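You operate a simulated robot arm through the tools that you are given. There is no shell and no other tool. Be economical: measure what you need, move in short steps, check, and stop when the job is done.

Carry out the task below with a simulated robot arm. There is one attempt and no reset: what you move stays moved.

TASK
Finish the half-full spindle with a disc of the job sheet's grit.
Fine: the sheet on holder six; disc, plate, dark plate from below; screw the nut down till the red band is hidden.

Only the result counts: the job must be done as asked and must still hold three seconds after the hand-in. Knocking over, shifting, dropping, spilling or breaking anything else fails it. Flat cloth is picked up by pressing the open fingertips on it (5 to 10 N) and closing them slowly along it; thin cloth reads only 2 to 8 mm in the jaws.

THE ROBOT
A 7-joint arm with a two-finger parallel gripper, fixed in place. Base frame: the origin is at the foot of the arm, x ahead of it, y to its left, z up. Units: cm, degrees, N and s.
Its first joint turns from -132.0 to 132.0 degrees. Payload 3.91 kg.
The TCP is the grasp point between the finger pads, 3 cm short of the fingertips. In the tool frame z runs along the fingers and y along their closing line. The gripper opens to 11 cm. The fingers are 2 cm wide and 1 cm thick; the gripper's body (4.8 by 11.2 cm) begins 5.5 cm behind the TCP.
Orientation is told as [roll, pitch, yaw] about the base's x, y, z axes, in that order, counted from this pose: with the fingers straight down and closing along the base's y, the tool's x points along the base's -x, its y along +y and its z along -z.

THE INTERFACE
- The arm moves only by the tool step_arm. Its argument "plan" is a list of rows, each an object (a shift or turn left out is 0, a gripper value left out holds the last) with "travel": the shift along the base's x, y, z in units of 30 mm (1.0 is 30 mm), a list of three; "angular": the turn, a rotation vector about the base's x, y, z in units of 5 degrees (1.0 is 5 degrees), a list of three; "hand": the gripper command, from -1 (shut) to 1 (fully open), values between in proportion. In form: [{"travel": [x, y, z], "angular": [wx, wy, wz], "hand": hand}, ...]. A call has 1 to 20 rows; each row shifts and turns the commanded pose from where the row before left it. A call with a number of a shift or a turn outside -1 to 1 is refused whole. A row lasts 0.2 s, in which the tool goes at most 5 cm and 8.6 degrees; a call with a longer step from one row to the next is refused whole, and so is a gripper value outside its range. Where a pose cannot be reached the arm comes as near as it can. A force on the tool above 60 N (or 10 N above the force at the start of the call, whichever is more), or a blocked arm, ends the call early, and 0.2 s more pass. Each finger travels about 10.8 cm/s and halts on what it meets, pressing with about 43 N; the grip force reading is that of the motor and also rises with nothing between the fingers. The clock runs only during rows and for 0.2 s after the last one: add rows that do not move to give the fingers time. It gives the time, the measured TCP pose, the force on the tool (base axes), the opening and the grip force at its end, in the units of the frame above (readings bear some noise), with the torque about the TCP (base axes, N m) and any sound that the robot's microphone picked up, and new pictures: "views" is both (left out), scene, wrist or none.
- Cameras (640 x 400 px; columns grow to the right, rows downward): "scene" is fixed at [4.36, 50.49, 160.01]; the picture's right is [0.40, -0.92, 0.00], its down [-0.64, -0.28, -0.71] and it looks along [0.65, 0.28, -0.70] (base axes); focal length 214 px, centre (320, 200). "wrist" rides on the gripper at [7.2, 1.7, -10.3] in the tool frame; the picture's right is [-0.23, 0.97, 0.00], its down [-0.76, -0.18, -0.62] and it looks along [-0.61, -0.14, 0.78] (tool axes); focal length 222 px, centre (320, 200). There is no depth. A picture from a camera that has moved, and an enlarged one, comes with that camera's place and axes in the base frame and with its lens. The place of the scene camera against the robot may be out by one fixed shift of up to 1.8 cm in any direction.
- close_up(camera, box): a new picture of the part [left, top, right, bottom] of that camera's present view, enlarged. No time passes.
- hand_in(): hands the job in; it is judged then, once.

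Go step by step. Nothing tells you positions but the pictures and the camera data: compare them with the known pose of the tool, close in by small moves and look again before you grip or let go. The budget is 120 turns and 200 pictures, counting those below and the enlarged ones. Unless the task says otherwise, let go and move clear before handing in, and close with one line.

The tools are called by a JSON object that holds its "api" and its "payload". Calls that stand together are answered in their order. step_arm: Moves the arm, as the interface text tells. Its arguments: {"type":"object","properties":{"plan":{"type":"array"},"views":{"type":"string","enum":["both","scene","wrist","none"]}},"required":["plan"]} The other tools are called the same way: close_up (camera, box) takes an enlarged picture of a part of a camera's view; hand_in () hands the job in.

At the start:

```text
t: 0.0
tool_pos: [48.32, 55.44, 125.86]
ee_rot: [-0.1, 0.0, -0.1]
wrist_force: [-0.3, 1.0, 0.7]
moment: [-0.01, -0.02, -0.01]
grip_width: 10.99
grasp_force: 0.1
```

scene: 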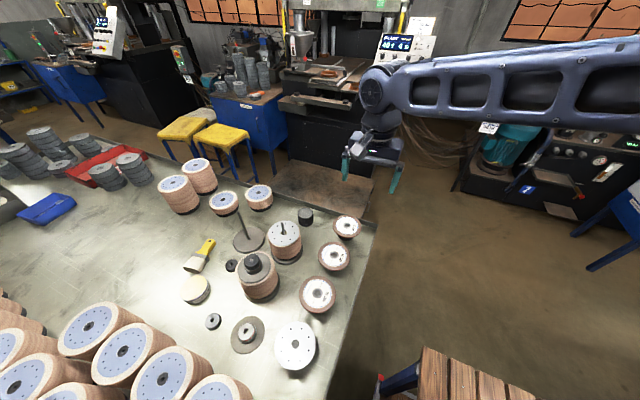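
wrist: 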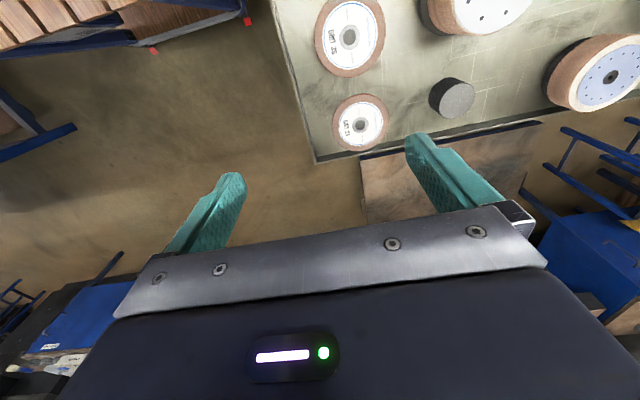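

I see a bench with grinding-disc stacks, spindles, loose plates and nuts. I'll enlarge the regions to identify them.

{"api": "close_up", "payload": {"camera": "scene", "box": [220, 180, 380, 280]}}

{"api": "close_up", "payload": {"camera": "scene", "box": [180, 270, 340, 370]}}

{"api": "close_up", "payload": {"camera": "scene", "box": [360, 0, 460, 62]}}

{"api": "close_up", "payload": {"camera": "scene", "box": [140, 150, 300, 250]}}

```text
4.00 times, centred on (300, 230) of scene
camera zoom: at [4.36, 50.49, 160.01], right [0.4, -0.92, 0.0], down [-0.64, -0.28, -0.71], along [0.65, 0.28, -0.7], focal length 858 px, centre (400, 80)
```

zoom: 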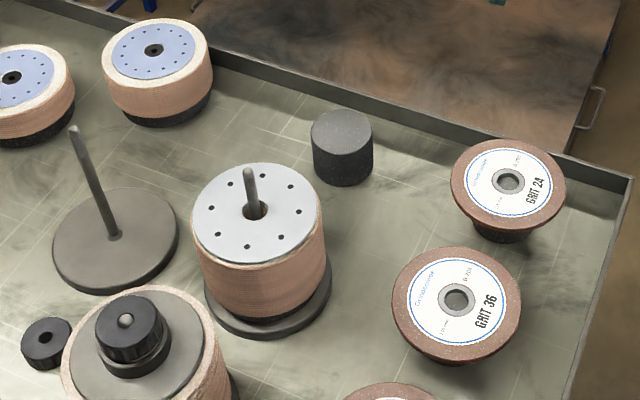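

```text
4.00 times, centred on (260, 320) of scene
camera zoom: at [4.36, 50.49, 160.01], right [0.4, -0.92, 0.0], down [-0.64, -0.28, -0.71], along [0.65, 0.28, -0.7], focal length 858 px, centre (560, -280)
```

zoom: 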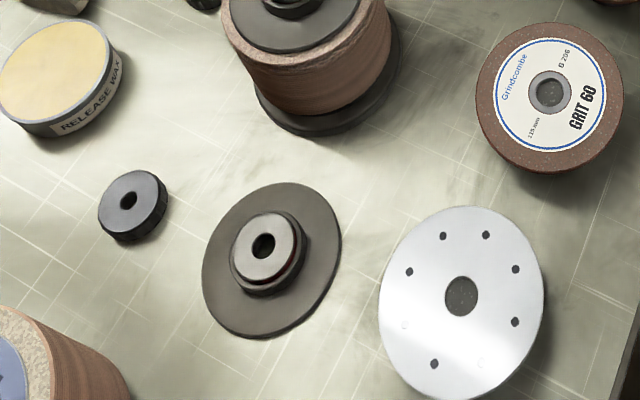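

```text
6.40 times, centred on (410, 31) of scene
camera zoom: at [4.36, 50.49, 160.01], right [0.4, -0.92, 0.0], down [-0.64, -0.28, -0.71], along [0.65, 0.28, -0.7], focal length 1373 px, centre (-256, 1282)
```

zoom: 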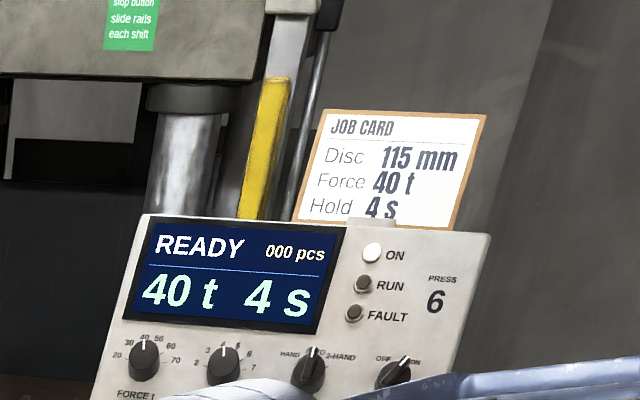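

```text
4.00 times, centred on (220, 200) of scene
camera zoom: at [4.36, 50.49, 160.01], right [0.4, -0.92, 0.0], down [-0.64, -0.28, -0.71], along [0.65, 0.28, -0.7], focal length 858 px, centre (720, 200)
```

zoom: 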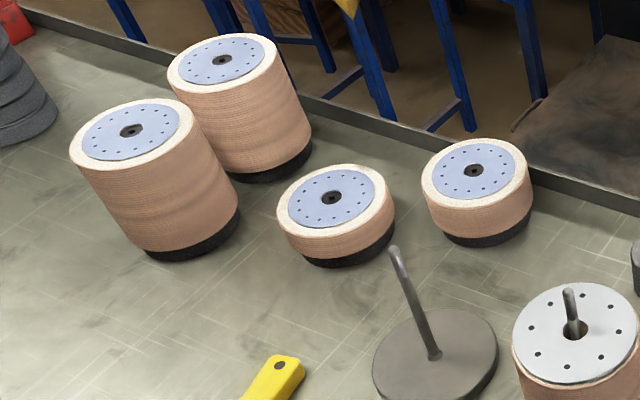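

The card by press 6 gives the disc size but no grit. I'll look for the numbered sheet holders elsewhere.

{"api": "close_up", "payload": {"camera": "scene", "box": [360, 20, 520, 120]}}

{"api": "close_up", "payload": {"camera": "scene", "box": [50, 0, 210, 100]}}

{"api": "close_up", "payload": {"camera": "scene", "box": [440, 110, 640, 235]}}

{"api": "close_up", "payload": {"camera": "scene", "box": [0, 100, 160, 200]}}

{"api": "close_up", "payload": {"camera": "scene", "box": [200, 0, 360, 100]}}

```text
4.00 times, centred on (440, 70) of scene
camera zoom: at [4.36, 50.49, 160.01], right [0.4, -0.92, 0.0], down [-0.64, -0.28, -0.71], along [0.65, 0.28, -0.7], focal length 858 px, centre (-160, 720)
```

zoom: 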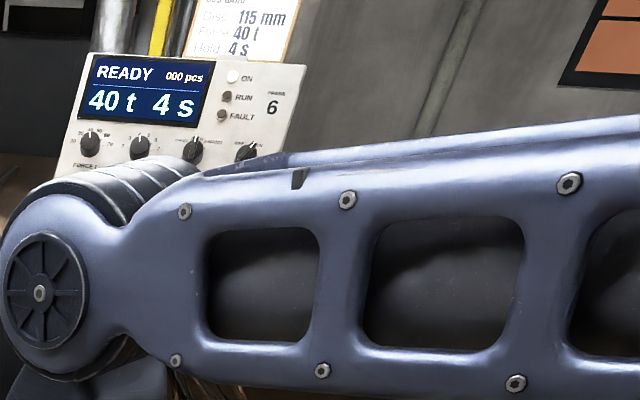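

```text
4.00 times, centred on (130, 50) of scene
camera zoom: at [4.36, 50.49, 160.01], right [0.4, -0.92, 0.0], down [-0.64, -0.28, -0.71], along [0.65, 0.28, -0.7], focal length 858 px, centre (1080, 800)
```

zoom: 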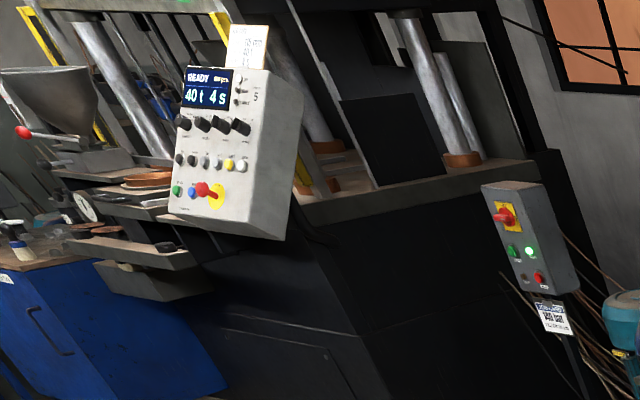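

```text
3.20 times, centred on (540, 172) of scene
camera zoom: at [4.36, 50.49, 160.01], right [0.4, -0.92, 0.0], down [-0.64, -0.28, -0.71], along [0.65, 0.28, -0.7], focal length 686 px, centre (-384, 288)
```

zoom: 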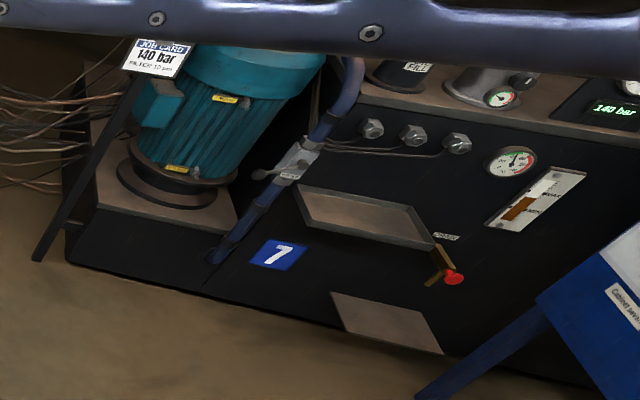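

```text
4.00 times, centred on (80, 150) of scene
camera zoom: at [4.36, 50.49, 160.01], right [0.4, -0.92, 0.0], down [-0.64, -0.28, -0.71], along [0.65, 0.28, -0.7], focal length 858 px, centre (1280, 400)
```

zoom: 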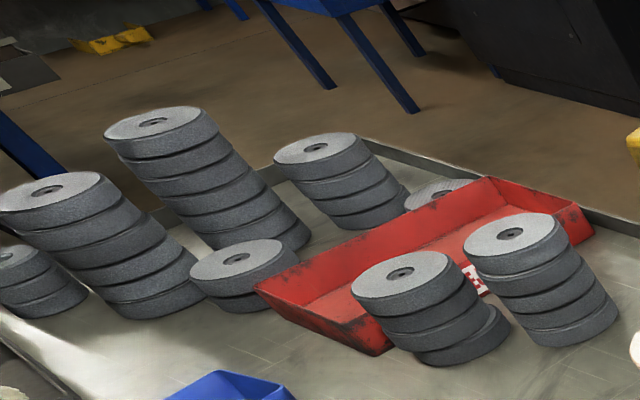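

```text
4.00 times, centred on (280, 50) of scene
camera zoom: at [4.36, 50.49, 160.01], right [0.4, -0.92, 0.0], down [-0.64, -0.28, -0.71], along [0.65, 0.28, -0.7], focal length 858 px, centre (480, 800)
```

zoom: 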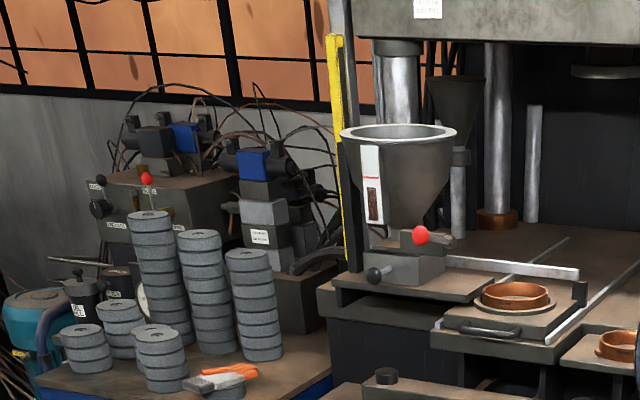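

The sheet with the grit isn't visible yet. I'll enlarge the wrist view, the bottom of the scene and the far-left area.

{"api": "close_up", "payload": {"camera": "wrist", "box": [0, 280, 160, 380]}}

{"api": "close_up", "payload": {"camera": "scene", "box": [0, 290, 180, 400]}}

{"api": "close_up", "payload": {"camera": "scene", "box": [380, 10, 450, 54]}}

{"api": "close_up", "payload": {"camera": "scene", "box": [0, 30, 110, 120]}}

{"api": "close_up", "payload": {"camera": "scene", "box": [96, 0, 136, 25]}}

```text
4.00 times, centred on (80, 330) of wrist
camera zoom: at [41.2, 57.21, 136.24], right [0.23, 0.97, 0.0], down [0.76, -0.18, 0.62], along [0.61, -0.14, -0.78], focal length 888 px, centre (1280, -320)
```

zoom: 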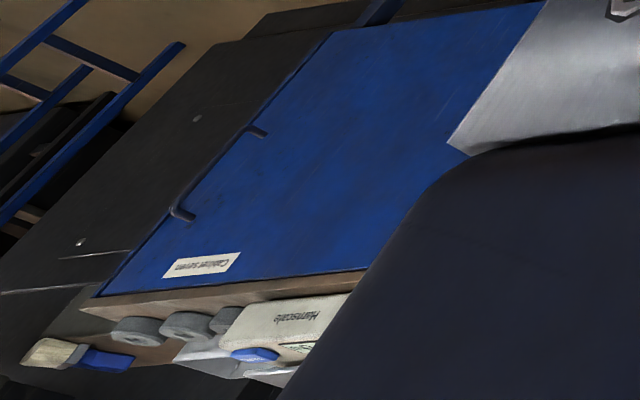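

```text
3.56 times, centred on (90, 345) of scene
camera zoom: at [4.36, 50.49, 160.01], right [0.4, -0.92, 0.0], down [-0.64, -0.28, -0.71], along [0.65, 0.28, -0.7], focal length 763 px, centre (1138, -316)
```

zoom: 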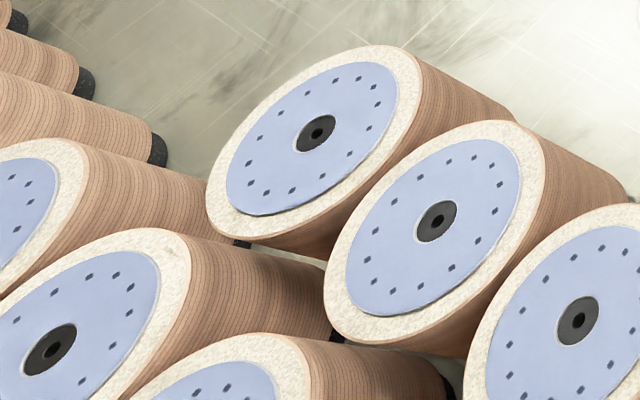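

```text
9.09 times, centred on (415, 32) of scene
camera zoom: at [4.36, 50.49, 160.01], right [0.4, -0.92, 0.0], down [-0.64, -0.28, -0.71], along [0.65, 0.28, -0.7], focal length 1950 px, centre (-544, 1727)
```

zoom: 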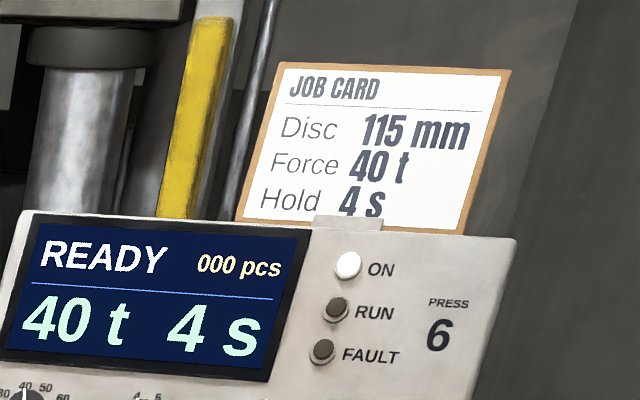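

```text
4.44 times, centred on (55, 75) of scene
camera zoom: at [4.36, 50.49, 160.01], right [0.4, -0.92, 0.0], down [-0.64, -0.28, -0.71], along [0.65, 0.28, -0.7], focal length 953 px, centre (1498, 756)
```

zoom: 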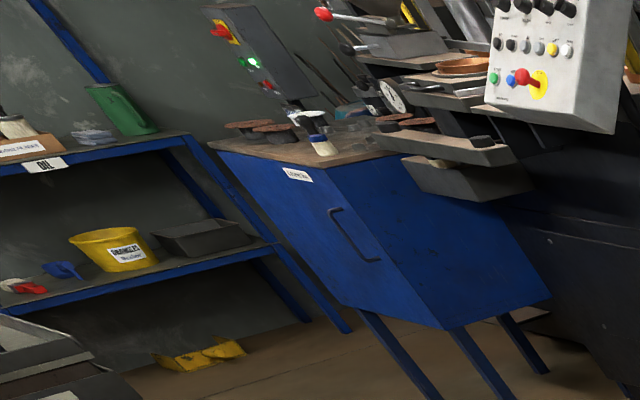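

```text
16.00 times, centred on (116, 12) of scene
camera zoom: at [4.36, 50.49, 160.01], right [0.4, -0.92, 0.0], down [-0.64, -0.28, -0.71], along [0.65, 0.28, -0.7], focal length 3432 px, centre (3584, 3200)
```

zoom: 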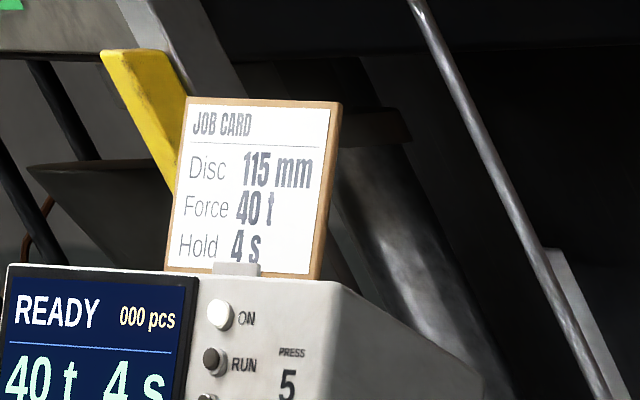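

Nothing readable yet carries a grit. I'll tip the wrist camera up and turn it to survey the room.

{"api": "step_arm", "payload": {"plan": [{"angular": [0, -1, 0]}, {"angular": [0, -1, 0]}, {"angular": [0, -1, 0]}, {"angular": [0, -1, 0]}, {"angular": [0, -1, 0]}, {"angular": [0, -1, 0]}, {"angular": [0, -1, 0]}, {"angular": [0, -1, 0]}, {"angular": [0, 0, 0]}]}}

```text
t: 2.0
tool_pos: [48.31, 55.46, 125.79]
ee_rot: [0.0, -40.1, 0.0]
wrist_force: [-0.4, -0.4, 0.3]
moment: [-0.01, 0.0, 0.0]
grip_width: 11.0
grasp_force: 0.0
camera wrist: at [36.21, 57.19, 129.15], right [0.17, 0.97, 0.15], down [0.18, -0.18, 0.97], along [0.97, -0.14, -0.21], focal length 222 px, centre (320, 200)
```

scene: 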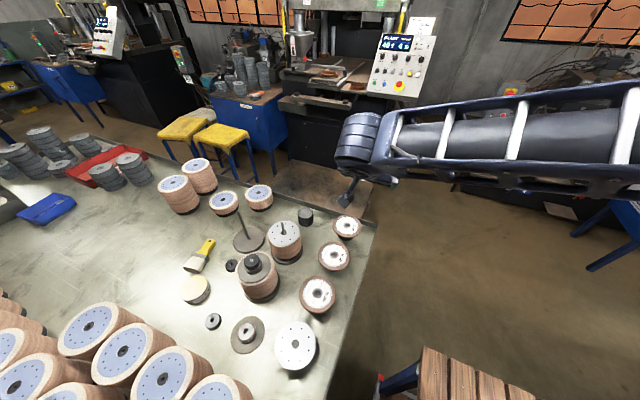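
wrist: 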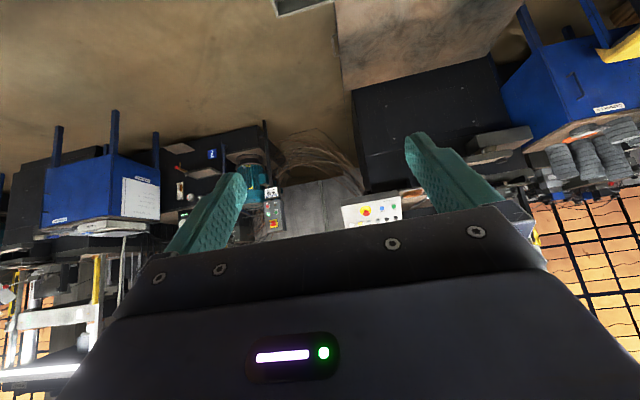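

A sheet hangs on the blue cabinet at the left of the upside-down wrist picture. I'll zoom in on it.

{"api": "close_up", "payload": {"camera": "wrist", "box": [110, 165, 174, 229]}}

{"api": "close_up", "payload": {"camera": "wrist", "box": [0, 100, 200, 300]}}

{"api": "close_up", "payload": {"camera": "wrist", "box": [160, 110, 320, 230]}}

```text
6.25 times, centred on (142, 197) of wrist
camera zoom: at [36.21, 57.19, 129.15], right [0.17, 0.97, 0.15], down [0.18, -0.18, 0.97], along [0.97, -0.14, -0.21], focal length 1388 px, centre (1432, 219)
```

zoom: 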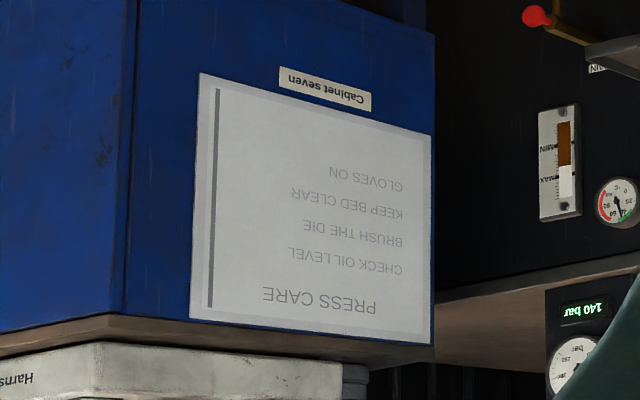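

```text
2.00 times, centred on (100, 200) of wrist
camera zoom: at [36.21, 57.19, 129.15], right [0.17, 0.97, 0.15], down [0.18, -0.18, 0.97], along [0.97, -0.14, -0.21], focal length 444 px, centre (760, 200)
```

zoom: 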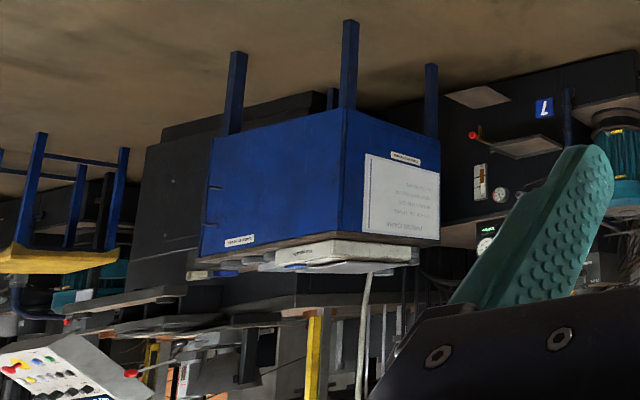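

```text
3.33 times, centred on (240, 170) of wrist
camera zoom: at [36.21, 57.19, 129.15], right [0.17, 0.97, 0.15], down [0.18, -0.18, 0.97], along [0.97, -0.14, -0.21], focal length 740 px, centre (587, 300)
```

zoom: 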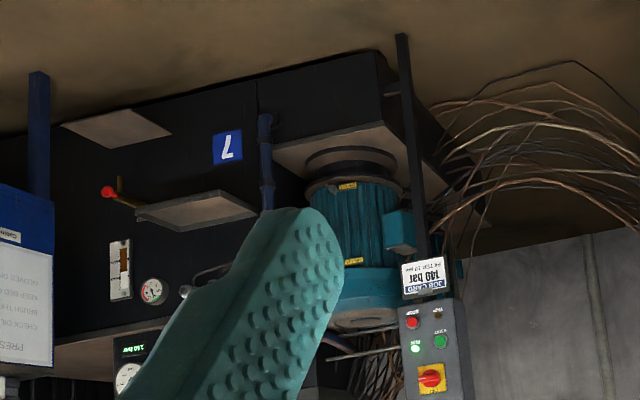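

That one is only care notes. I'll turn left and right for the rest of the room.

{"api": "step_arm", "payload": {"plan": [{"angular": [0, 0, -1]}, {"angular": [0, 0, -1]}, {"angular": [0, 0, -1]}, {"angular": [0, 0, -1]}, {"angular": [0, 0, -1]}, {"angular": [0, 0, -1]}, {"angular": [0, 0, -1]}, {"angular": [0, 0, -1]}, {"angular": [0, 0, -1]}, {"angular": [0, 0, -1]}, {"angular": [0, 0, -1]}, {"angular": [0, 0, -1]}, {"angular": [0, 0, -1]}, {"angular": [0, 0, -1]}, {"angular": [0, 0, -1]}, {"angular": [0, 0, -1]}, {"angular": [0, 0, 0]}]}}

```text
t: 5.6
tool_pos: [48.45, 55.45, 125.77]
ee_rot: [0.1, -40.0, -80.1]
wrist_force: [0.7, 0.5, 0.3]
moment: [-0.03, -0.02, -0.01]
grip_width: 11.01
grasp_force: 0.1
camera wrist: at [48.06, 67.86, 129.2], right [0.99, 0.0, 0.15], down [-0.14, -0.21, 0.97], along [0.03, -0.98, -0.21], focal length 222 px, centre (320, 200)
```

scene: 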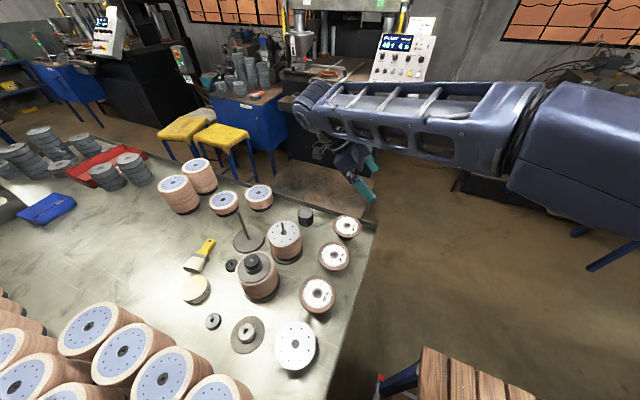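
wrist: 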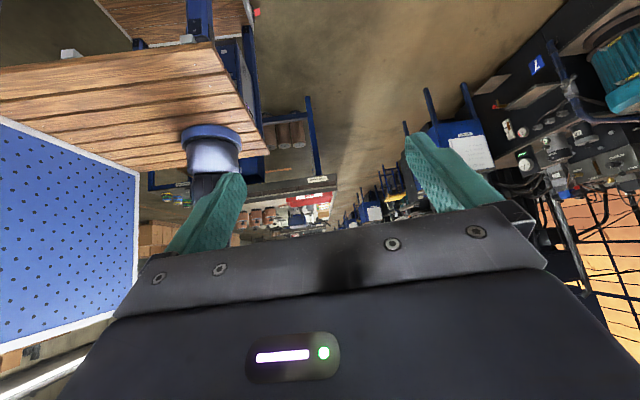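

A blue pegboard lies behind the arm's bench. I'll keep turning to see it.

{"api": "step_arm", "payload": {"plan": [{"angular": [0, 0, -1]}, {"angular": [0, 0, -1]}, {"angular": [0, 0, -1]}, {"angular": [0, 0, -1]}, {"angular": [0, 0, -1]}, {"angular": [0, 0, -1]}, {"angular": [0, 0, -1]}, {"angular": [0, 0, -1]}, {"angular": [0, 0, -1]}, {"angular": [0, 0, -1]}, {"angular": [0, 0, 0]}], "views": "wrist"}}

{"api": "close_up", "payload": {"camera": "wrist", "box": [180, 150, 420, 260]}}

```text
t: 8.0
tool_pos: [47.05, 53.5, 126.6]
ee_rot: [-0.5, -39.1, -100.6]
wrist_force: [-0.4, -0.7, 0.3]
moment: [-0.01, 0.03, 0.0]
grip_width: 11.01
grasp_force: 0.0
out of reach, approached as far as the arm can: row 4, 5, 6, 7, 8, 10
camera wrist: at [51.15, 65.11, 130.15], right [0.92, -0.36, 0.14], down [-0.21, -0.16, 0.97], along [-0.32, -0.92, -0.22], focal length 222 px, centre (320, 200)
```

wrist: 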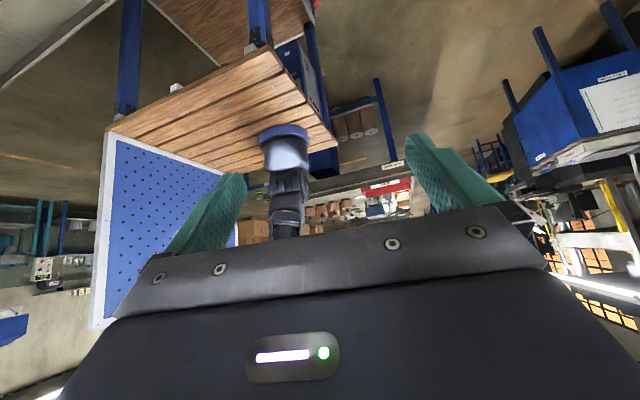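

```text
2.67 times, centred on (300, 205) of wrist
camera zoom: at [51.15, 65.11, 130.15], right [0.92, -0.36, 0.14], down [-0.21, -0.16, 0.97], along [-0.32, -0.92, -0.22], focal length 592 px, centre (373, 187)
```

zoom: 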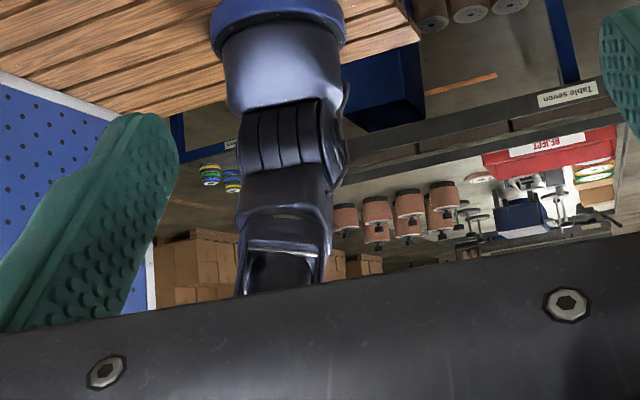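

I'll turn back and sweep the other way.

{"api": "step_arm", "payload": {"plan": [{"angular": [0, 0, 1]}, {"angular": [0, 0, 1]}, {"angular": [0, 0, 1]}, {"angular": [0, 0, 1]}, {"angular": [0, 0, 1]}, {"angular": [0, 0, 1]}, {"angular": [0, 0, 1]}, {"angular": [0, 0, 1]}, {"angular": [0, 0, 1]}, {"angular": [0, 0, 1]}, {"angular": [0, 0, 1]}, {"angular": [0, 0, 1]}, {"angular": [0, 0, 1]}, {"angular": [0, 0, 1]}, {"angular": [0, 0, 1]}, {"angular": [0, 0, 1]}, {"angular": [0, 0, 1]}, {"angular": [0, 0, 1]}, {"angular": [0, 0, 1]}, {"angular": [0, 0, 1]}], "views": "none"}}

{"api": "step_arm", "payload": {"plan": [{"angular": [0, 0, 1]}, {"angular": [0, 0, 1]}, {"angular": [0, 0, 1]}, {"angular": [0, 0, 1]}, {"angular": [0, 0, 1]}, {"angular": [0, 0, 1]}, {"angular": [0, 0, 1]}, {"angular": [0, 0, 1]}, {"angular": [0, 0, 1]}, {"angular": [0, 0, 1]}, {"angular": [0, 0, 1]}, {"angular": [0, 0, 1]}, {"angular": [0, 0, 1]}, {"angular": [0, 0, 1]}, {"angular": [0, 0, 1]}, {"angular": [0, 0, 1]}, {"angular": [0, 0, 1]}, {"angular": [0, 0, 1]}, {"angular": [0, 0, 1]}, {"angular": [0, 0, 1]}], "views": "wrist"}}

```text
t: 12.2
tool_pos: [47.01, 53.52, 126.7]
ee_rot: [-0.6, -39.1, -0.4]
wrist_force: [0.3, 0.3, -0.7]
moment: [-0.02, -0.02, -0.02]
grip_width: 11.02
grasp_force: 0.1
```

```text
t: 16.4
tool_pos: [47.11, 53.54, 126.63]
ee_rot: [-0.5, -39.1, 99.5]
wrist_force: [-0.1, 0.2, -0.6]
moment: [-0.05, -0.03, 0.01]
grip_width: 11.0
grasp_force: 0.1
camera wrist: at [47.43, 41.25, 130.2], right [-0.99, 0.02, 0.14], down [0.14, 0.22, 0.97], along [-0.01, 0.97, -0.22], focal length 222 px, centre (320, 200)
```

wrist: 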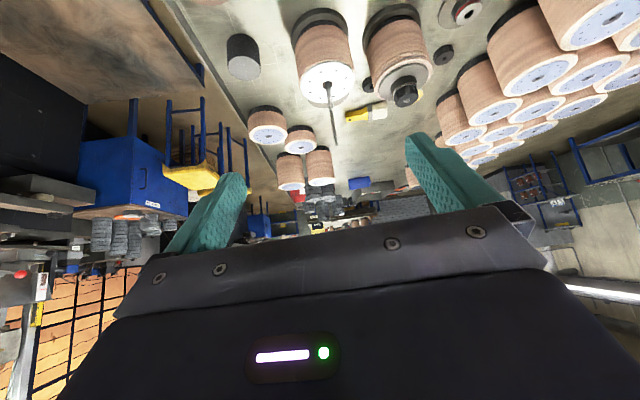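

Something with a white tag stands at the right. I'll look there and continue turning.

{"api": "close_up", "payload": {"camera": "wrist", "box": [480, 130, 640, 260]}}

{"api": "step_arm", "payload": {"plan": [{"angular": [0, 0, 1]}, {"angular": [0, 0, 1]}, {"angular": [0, 0, 1]}, {"angular": [0, 0, 1]}, {"angular": [0, 0, 1]}, {"angular": [0, 0, 1]}, {"angular": [0, 0, 1]}, {"angular": [0, 0, 1]}, {"angular": [0, 0, 1]}, {"angular": [0, 0, 1]}, {"angular": [0, 0, 1]}, {"angular": [0, 0, 1]}, {"angular": [0, 0, 1]}, {"angular": [0, 0, 1]}], "views": "wrist"}}

```text
3.08 times, centred on (560, 195) of wrist
camera zoom: at [47.43, 41.25, 130.2], right [-0.99, 0.02, 0.14], down [0.14, 0.22, 0.97], along [-0.01, 0.97, -0.22], focal length 684 px, centre (-418, 215)
```

zoom: 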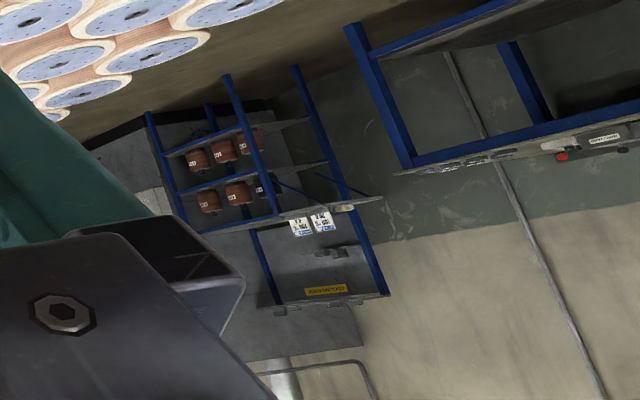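

```text
t: 19.4
tool_pos: [47.06, 53.6, 126.76]
ee_rot: [-0.5, -39.2, 169.6]
wrist_force: [-0.4, -0.2, -0.4]
moment: [0.0, -0.03, 0.01]
grip_width: 10.99
grasp_force: 0.1
camera wrist: at [58.75, 49.54, 130.28], right [-0.36, -0.92, 0.14], down [-0.16, 0.2, 0.97], along [-0.92, 0.32, -0.22], focal length 222 px, centre (320, 200)
```

wrist: 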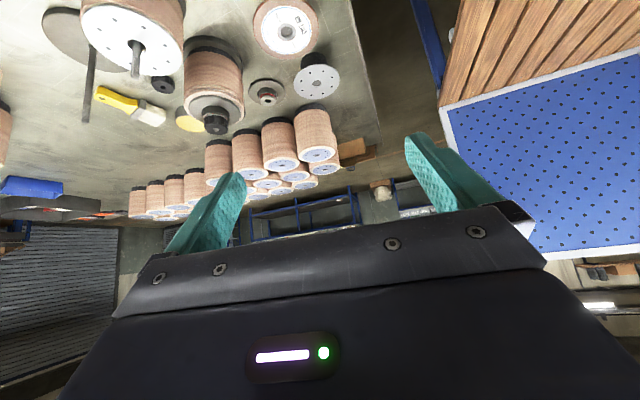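

I'll zoom in on the wall with shelves and the objects under the table here.

{"api": "close_up", "payload": {"camera": "wrist", "box": [230, 130, 430, 240]}}

{"api": "close_up", "payload": {"camera": "wrist", "box": [0, 170, 140, 280]}}

{"api": "close_up", "payload": {"camera": "wrist", "box": [540, 240, 640, 320]}}

```text
3.20 times, centred on (330, 185) of wrist
camera zoom: at [58.75, 49.54, 130.28], right [-0.36, -0.92, 0.14], down [-0.16, 0.2, 0.97], along [-0.92, 0.32, -0.22], focal length 711 px, centre (288, 248)
```

zoom: 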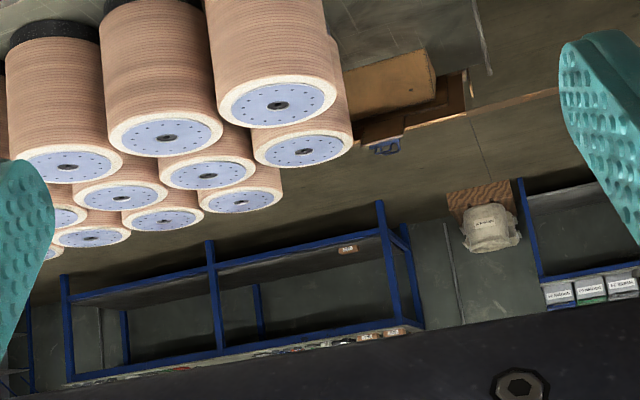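

```text
3.64 times, centred on (70, 225) of wrist
camera zoom: at [58.75, 49.54, 130.28], right [-0.36, -0.92, 0.14], down [-0.16, 0.2, 0.97], along [-0.92, 0.32, -0.22], focal length 808 px, centre (1229, 109)
```

zoom: 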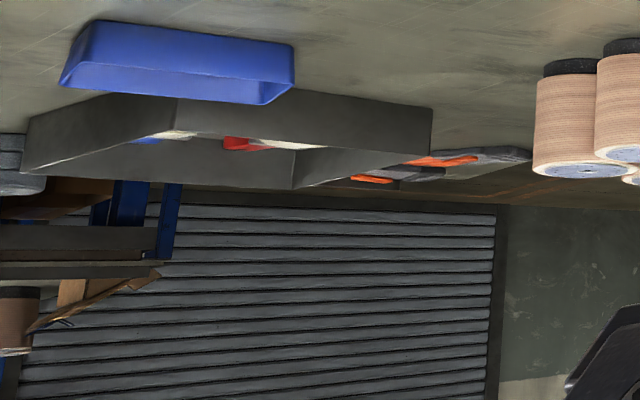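

```text
5.00 times, centred on (590, 280) of wrist
camera zoom: at [58.75, 49.54, 130.28], right [-0.36, -0.92, 0.14], down [-0.16, 0.2, 0.97], along [-0.92, 0.32, -0.22], focal length 1111 px, centre (-1030, -200)
```

zoom: 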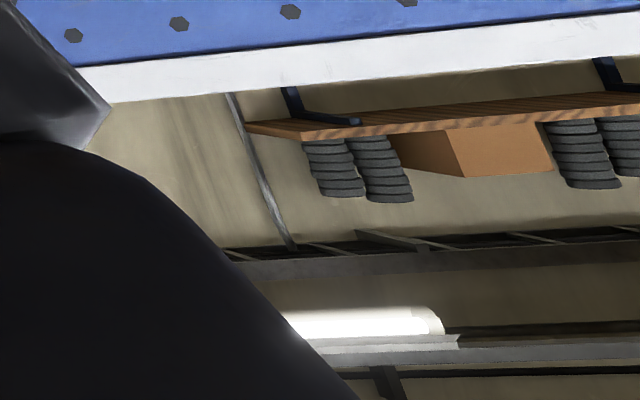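

I'll turn back a bit to the tagged rack and read its cards.

{"api": "step_arm", "payload": {"plan": [{"angular": [0, 0, -1]}, {"angular": [0, 0, -1]}, {"angular": [0, 0, -1]}, {"angular": [0, 0, -1]}, {"angular": [0, 0, -1]}, {"angular": [0, 0, -1]}, {"angular": [0, 0, -1]}, {"angular": [0, 0, 0]}], "views": "wrist"}}

{"api": "close_up", "payload": {"camera": "wrist", "box": [240, 120, 400, 220]}}

{"api": "close_up", "payload": {"camera": "wrist", "box": [480, 130, 640, 260]}}

{"api": "close_up", "payload": {"camera": "wrist", "box": [0, 130, 200, 260]}}

```text
t: 21.2
tool_pos: [47.16, 53.5, 126.62]
ee_rot: [-0.5, -39.1, 134.4]
wrist_force: [0.2, -0.5, -0.5]
moment: [-0.01, -0.01, 0.02]
grip_width: 10.99
grasp_force: 0.1
camera wrist: at [54.39, 43.56, 130.16], right [-0.82, -0.55, 0.14], down [-0.01, 0.26, 0.97], along [-0.57, 0.79, -0.22], focal length 222 px, centre (320, 200)
```

wrist: 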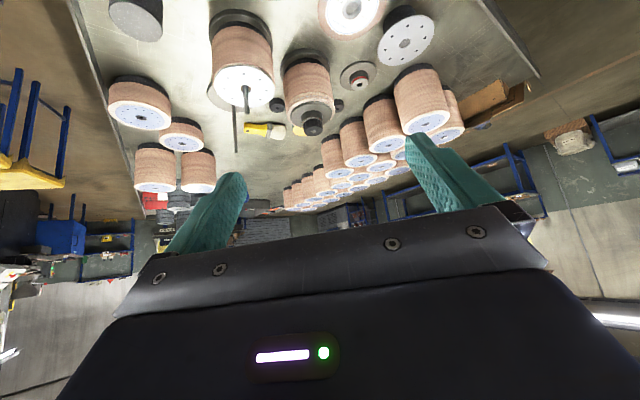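

```text
4.00 times, centred on (320, 170) of wrist
camera zoom: at [54.39, 43.56, 130.16], right [-0.82, -0.55, 0.14], down [-0.01, 0.26, 0.97], along [-0.57, 0.79, -0.22], focal length 888 px, centre (320, 320)
```

zoom: 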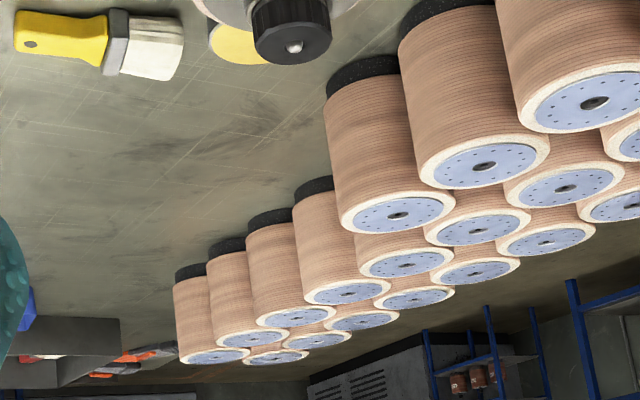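

```text
3.08 times, centred on (560, 195) of wrist
camera zoom: at [54.39, 43.56, 130.16], right [-0.82, -0.55, 0.14], down [-0.01, 0.26, 0.97], along [-0.57, 0.79, -0.22], focal length 684 px, centre (-418, 215)
```

zoom: 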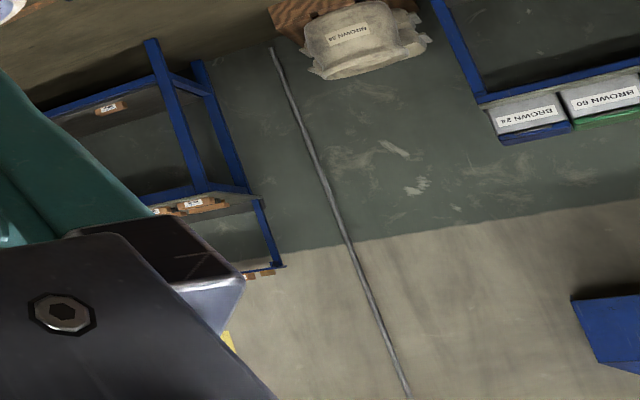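

```text
3.08 times, centred on (100, 195) of wrist
camera zoom: at [54.39, 43.56, 130.16], right [-0.82, -0.55, 0.14], down [-0.01, 0.26, 0.97], along [-0.57, 0.79, -0.22], focal length 684 px, centre (997, 215)
```

zoom: 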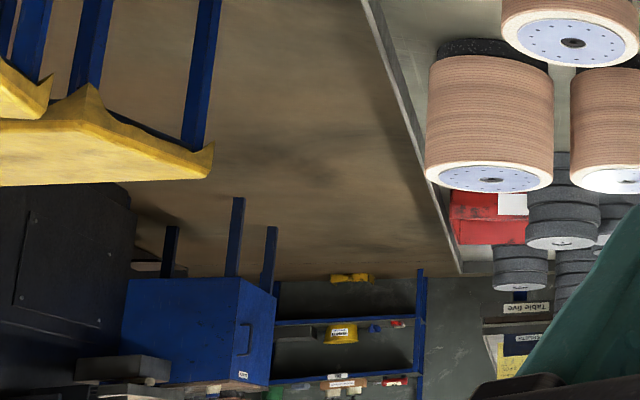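

I'll examine the wooden bench under the arm in the scene view, and pitch the camera up for signs higher on the walls.

{"api": "close_up", "payload": {"camera": "scene", "box": [340, 330, 540, 400]}}

{"api": "step_arm", "payload": {"plan": [{"angular": [0, 0, -1]}, {"angular": [0, 0, -1]}, {"angular": [0, 0, -1]}, {"angular": [0, 0, -1]}, {"angular": [0, 0, -1]}, {"angular": [0, 0, -1]}, {"angular": [0, 0, -1]}, {"angular": [0, 0, -1]}, {"angular": [0, 0, -1]}, {"angular": [0, 0, -1]}, {"angular": [0, 0, -1]}, {"angular": [0, 0, -1]}, {"angular": [0, 0, -1]}, {"angular": [0, 0, -1]}, {"angular": [0, 0, 0]}], "views": "wrist"}}

```text
3.20 times, centred on (440, 365) of scene
camera zoom: at [4.36, 50.49, 160.01], right [0.4, -0.92, 0.0], down [-0.64, -0.28, -0.71], along [0.65, 0.28, -0.7], focal length 686 px, centre (-64, -328)
```

zoom: 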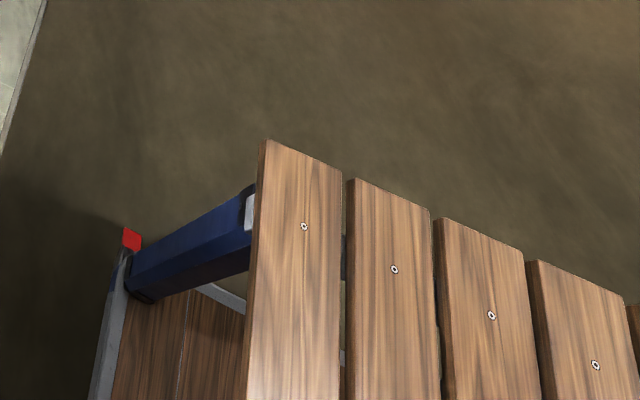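

```text
t: 24.4
tool_pos: [47.14, 53.57, 126.58]
ee_rot: [-0.3, -39.1, 64.4]
wrist_force: [-0.2, 0.3, 0.2]
moment: [-0.01, -0.02, -0.03]
grip_width: 11.0
grasp_force: 0.2
camera wrist: at [40.29, 43.32, 130.16], right [-0.8, 0.58, 0.14], down [0.24, 0.1, 0.97], along [0.55, 0.8, -0.22], focal length 222 px, centre (320, 200)
```

wrist: 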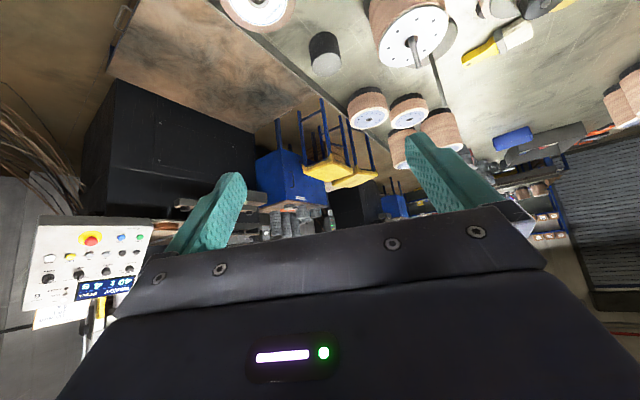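

{"api": "close_up", "payload": {"camera": "wrist", "box": [0, 200, 180, 340]}}

{"api": "close_up", "payload": {"camera": "wrist", "box": [460, 150, 620, 260]}}

{"api": "close_up", "payload": {"camera": "wrist", "box": [230, 130, 430, 250]}}

```text
2.86 times, centred on (90, 270) of wrist
camera zoom: at [40.29, 43.32, 130.16], right [-0.8, 0.58, 0.14], down [0.24, 0.1, 0.97], along [0.55, 0.8, -0.22], focal length 635 px, centre (977, 0)
```

zoom: 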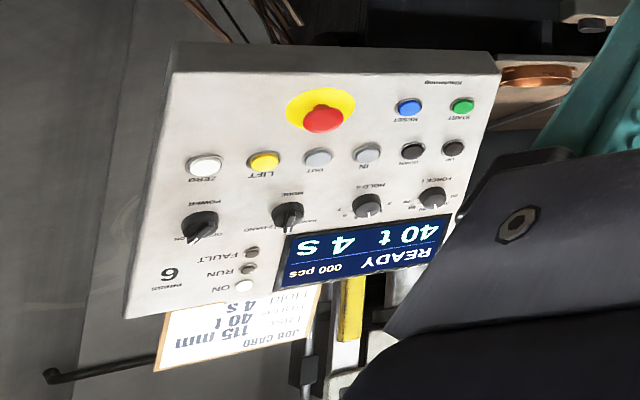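

```text
3.64 times, centred on (540, 205) of wrist
camera zoom: at [40.29, 43.32, 130.16], right [-0.8, 0.58, 0.14], down [0.24, 0.1, 0.97], along [0.55, 0.8, -0.22], focal length 808 px, centre (-480, 182)
```

zoom: 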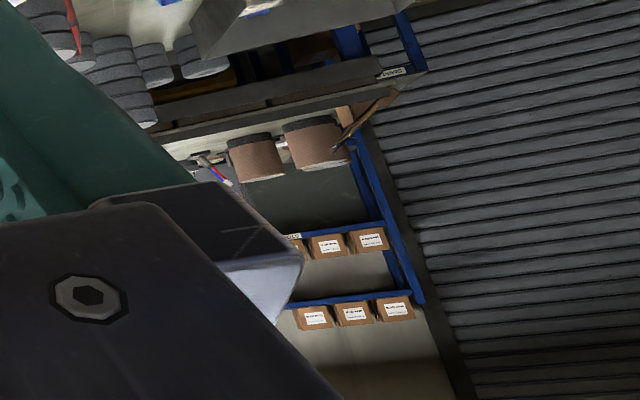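

```text
3.20 times, centred on (330, 190) of wrist
camera zoom: at [40.29, 43.32, 130.16], right [-0.8, 0.58, 0.14], down [0.24, 0.1, 0.97], along [0.55, 0.8, -0.22], focal length 711 px, centre (288, 232)
```

zoom: 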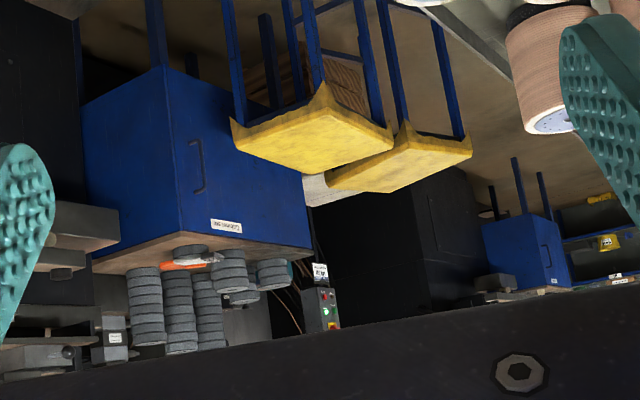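

A dark bar juts out above press 6's card. I'll turn to it and look upward.

{"api": "step_arm", "payload": {"plan": [{"angular": [0, 0, -1]}, {"angular": [0, 0, -1]}, {"angular": [0, 0, -1]}, {"angular": [0, 0, -1]}, {"angular": [0, 0, -1]}, {"angular": [0, 0, -1]}, {"angular": [0, 0, -1]}, {"angular": [0, 0, -1]}, {"angular": [0, 0, -1]}, {"angular": [0, 0, -1]}, {"angular": [0, 0, -1]}, {"angular": [0, 0, -1]}, {"angular": [0, 0, -1]}, {"angular": [0, -1, 0]}, {"angular": [0, -1, 0]}, {"angular": [0, -1, 0]}, {"angular": [0, -1, 0]}, {"angular": [0, -1, 0]}, {"angular": [0, -1, 0]}, {"angular": [0, 0, 0]}], "views": "both"}}

```text
t: 28.6
tool_pos: [47.03, 53.44, 126.64]
ee_rot: [0.3, -69.1, -1.2]
wrist_force: [0.4, 0.0, 0.8]
moment: [-0.05, -0.01, 0.02]
grip_width: 11.0
grasp_force: 0.1
camera wrist: at [34.9, 55.37, 123.62], right [0.1, 0.97, 0.21], down [-0.31, -0.17, 0.93], along [0.94, -0.16, 0.29], focal length 222 px, centre (320, 200)
```

scene: 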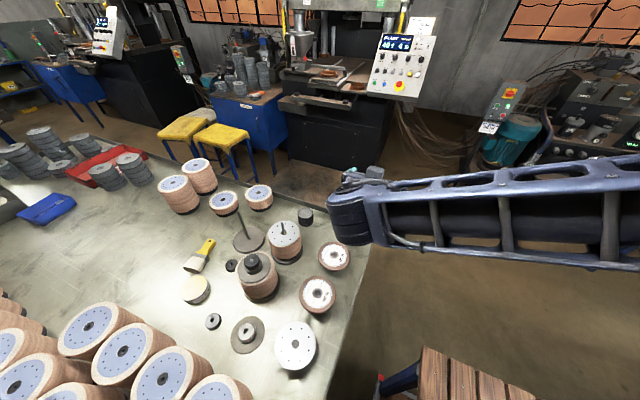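
wrist: 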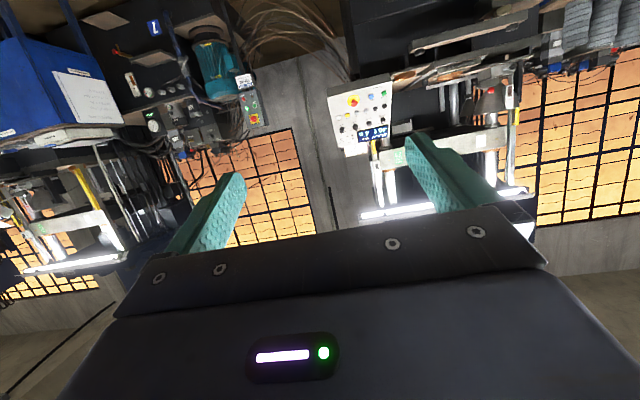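

{"api": "close_up", "payload": {"camera": "wrist", "box": [270, 60, 430, 240]}}

{"api": "close_up", "payload": {"camera": "wrist", "box": [0, 120, 180, 320]}}

{"api": "close_up", "payload": {"camera": "wrist", "box": [400, 0, 640, 200]}}

```text
2.22 times, centred on (350, 150) of wrist
camera zoom: at [34.9, 55.37, 123.62], right [0.1, 0.97, 0.21], down [-0.31, -0.17, 0.93], along [0.94, -0.16, 0.29], focal length 494 px, centre (253, 311)
```

zoom: 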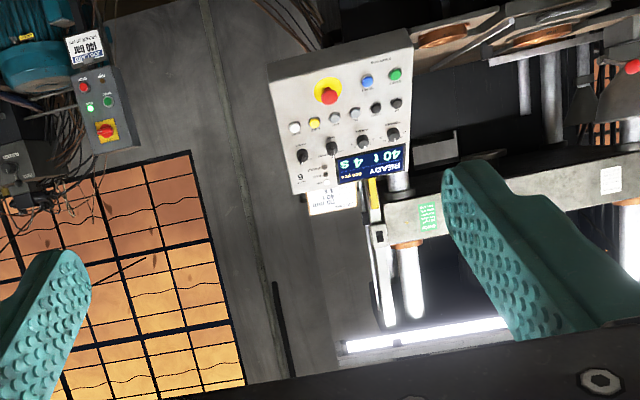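

```text
2.00 times, centred on (90, 220) of wrist
camera zoom: at [34.9, 55.37, 123.62], right [0.1, 0.97, 0.21], down [-0.31, -0.17, 0.93], along [0.94, -0.16, 0.29], focal length 444 px, centre (780, 160)
```

zoom: 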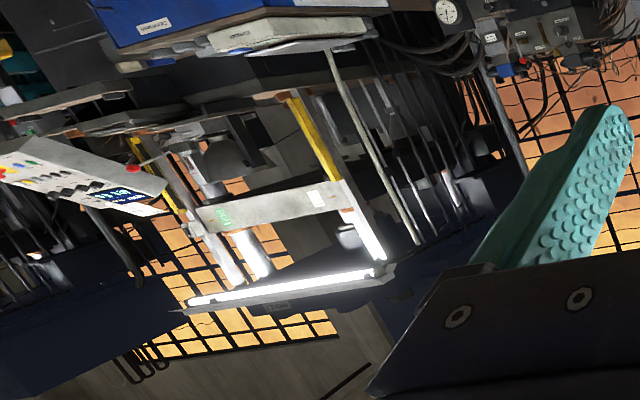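

```text
2.00 times, centred on (520, 100) of wrist
camera zoom: at [34.9, 55.37, 123.62], right [0.1, 0.97, 0.21], down [-0.31, -0.17, 0.93], along [0.94, -0.16, 0.29], focal length 444 px, centre (-80, 400)
```

zoom: 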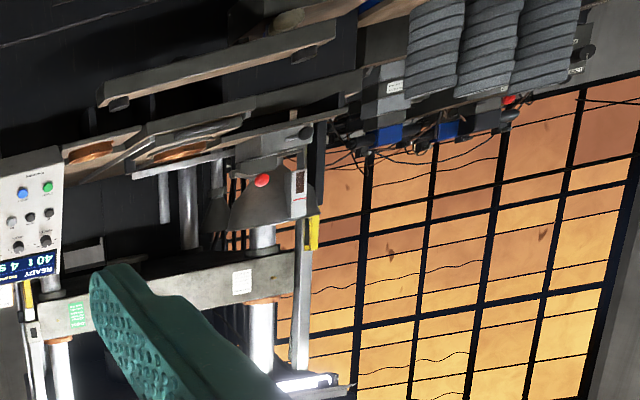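

{"api": "close_up", "payload": {"camera": "scene", "box": [290, 0, 330, 20]}}

{"api": "close_up", "payload": {"camera": "scene", "box": [560, 60, 640, 170]}}

{"api": "close_up", "payload": {"camera": "wrist", "box": [110, 0, 310, 130]}}

{"api": "step_arm", "payload": {"plan": [{"angular": [0, 0, -1]}, {"angular": [0, 0, -1]}, {"angular": [0, 0, -1]}, {"angular": [0, 0, -1]}, {"angular": [0, 0, -1]}, {"angular": [0, 0, -1]}, {"angular": [0, 0, -1]}, {"angular": [0, 0, -1]}, {"angular": [0, 0, -1]}, {"angular": [0, 0, -1]}, {"angular": [0, 0, -1]}, {"angular": [0, 0, -1]}, {"angular": [0, 0, -1]}, {"angular": [0, 0, -1]}, {"angular": [0, 0, 0]}], "views": "wrist"}}

```text
16.00 times, centred on (310, 10) of scene
camera zoom: at [4.36, 50.49, 160.01], right [0.4, -0.92, 0.0], down [-0.64, -0.28, -0.71], along [0.65, 0.28, -0.7], focal length 3432 px, centre (480, 3240)
```

zoom: 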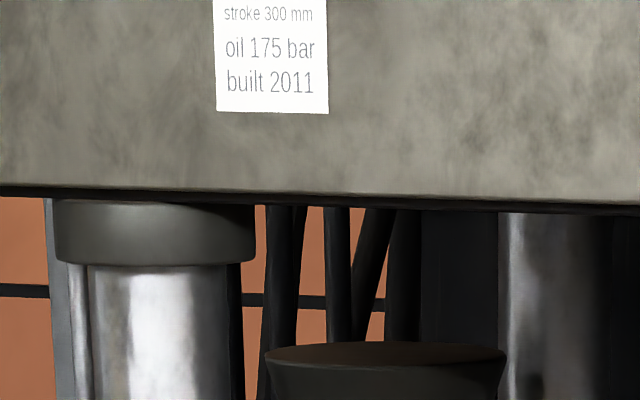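

```text
3.64 times, centred on (600, 115) of scene
camera zoom: at [4.36, 50.49, 160.01], right [0.4, -0.92, 0.0], down [-0.64, -0.28, -0.71], along [0.65, 0.28, -0.7], focal length 780 px, centre (-698, 509)
```

zoom: 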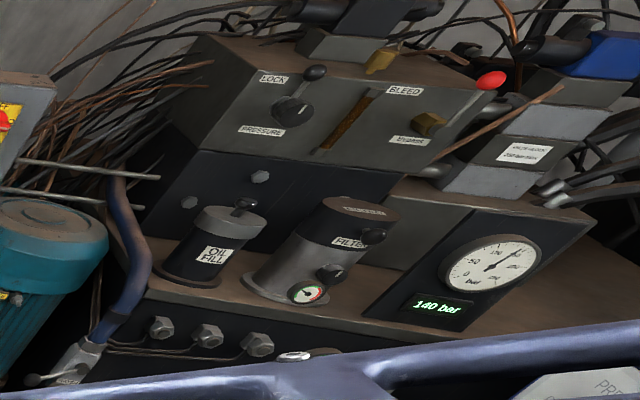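

```text
3.08 times, centred on (210, 65) of wrist
camera zoom: at [34.9, 55.37, 123.62], right [0.1, 0.97, 0.21], down [-0.31, -0.17, 0.93], along [0.94, -0.16, 0.29], focal length 684 px, centre (658, 615)
```

zoom: 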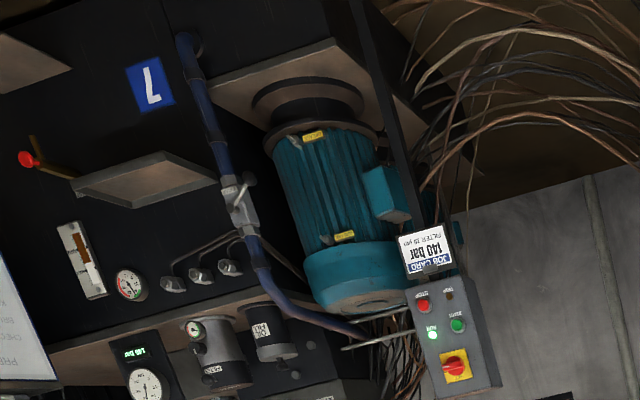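

```text
t: 31.8
tool_pos: [47.09, 53.41, 126.51]
ee_rot: [0.3, -69.1, -71.3]
wrist_force: [-0.9, -0.4, 0.7]
moment: [0.01, -0.01, 0.05]
grip_width: 10.98
grasp_force: 0.1
camera wrist: at [44.77, 65.58, 123.69], right [0.95, 0.24, 0.21], down [-0.27, 0.23, 0.93], along [0.17, -0.94, 0.29], focal length 222 px, centre (320, 200)
```

wrist: 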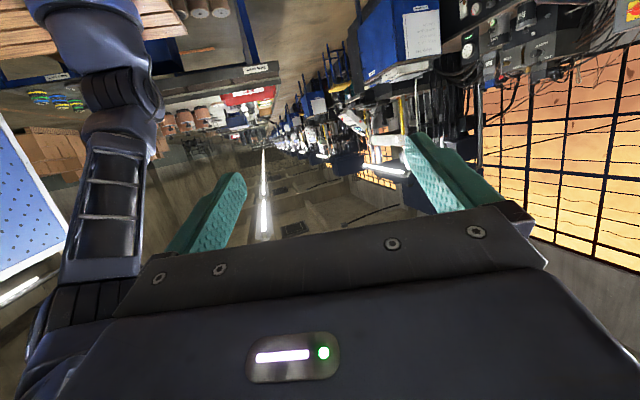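

{"api": "close_up", "payload": {"camera": "wrist", "box": [0, 0, 300, 160]}}

{"api": "close_up", "payload": {"camera": "wrist", "box": [280, 20, 440, 180]}}

```text
2.13 times, centred on (150, 80) of wrist
camera zoom: at [44.77, 65.58, 123.69], right [0.95, 0.24, 0.21], down [-0.27, 0.23, 0.93], along [0.17, -0.94, 0.29], focal length 474 px, centre (683, 456)
```

zoom: 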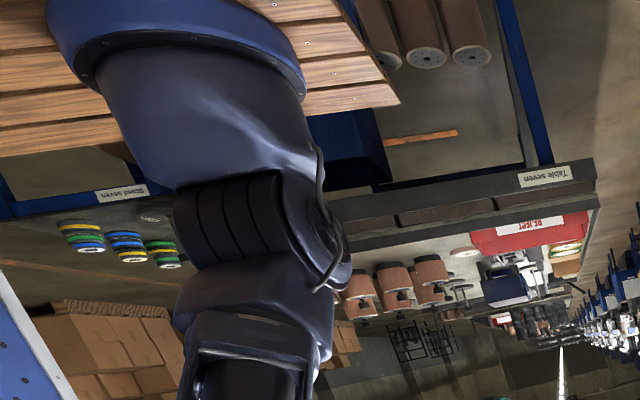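

```text
2.50 times, centred on (360, 100) of wrist
camera zoom: at [44.77, 65.58, 123.69], right [0.95, 0.24, 0.21], down [-0.27, 0.23, 0.93], along [0.17, -0.94, 0.29], focal length 555 px, centre (220, 450)
```

zoom: 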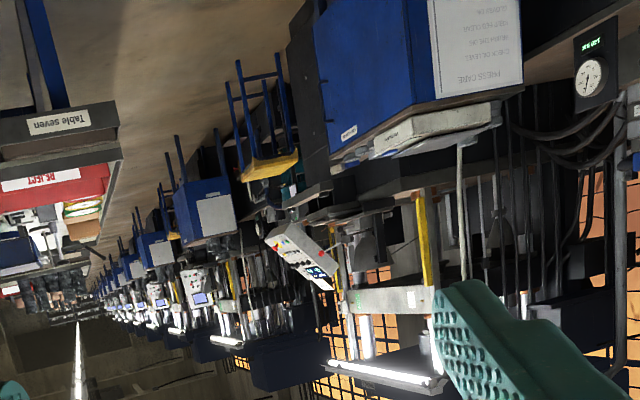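

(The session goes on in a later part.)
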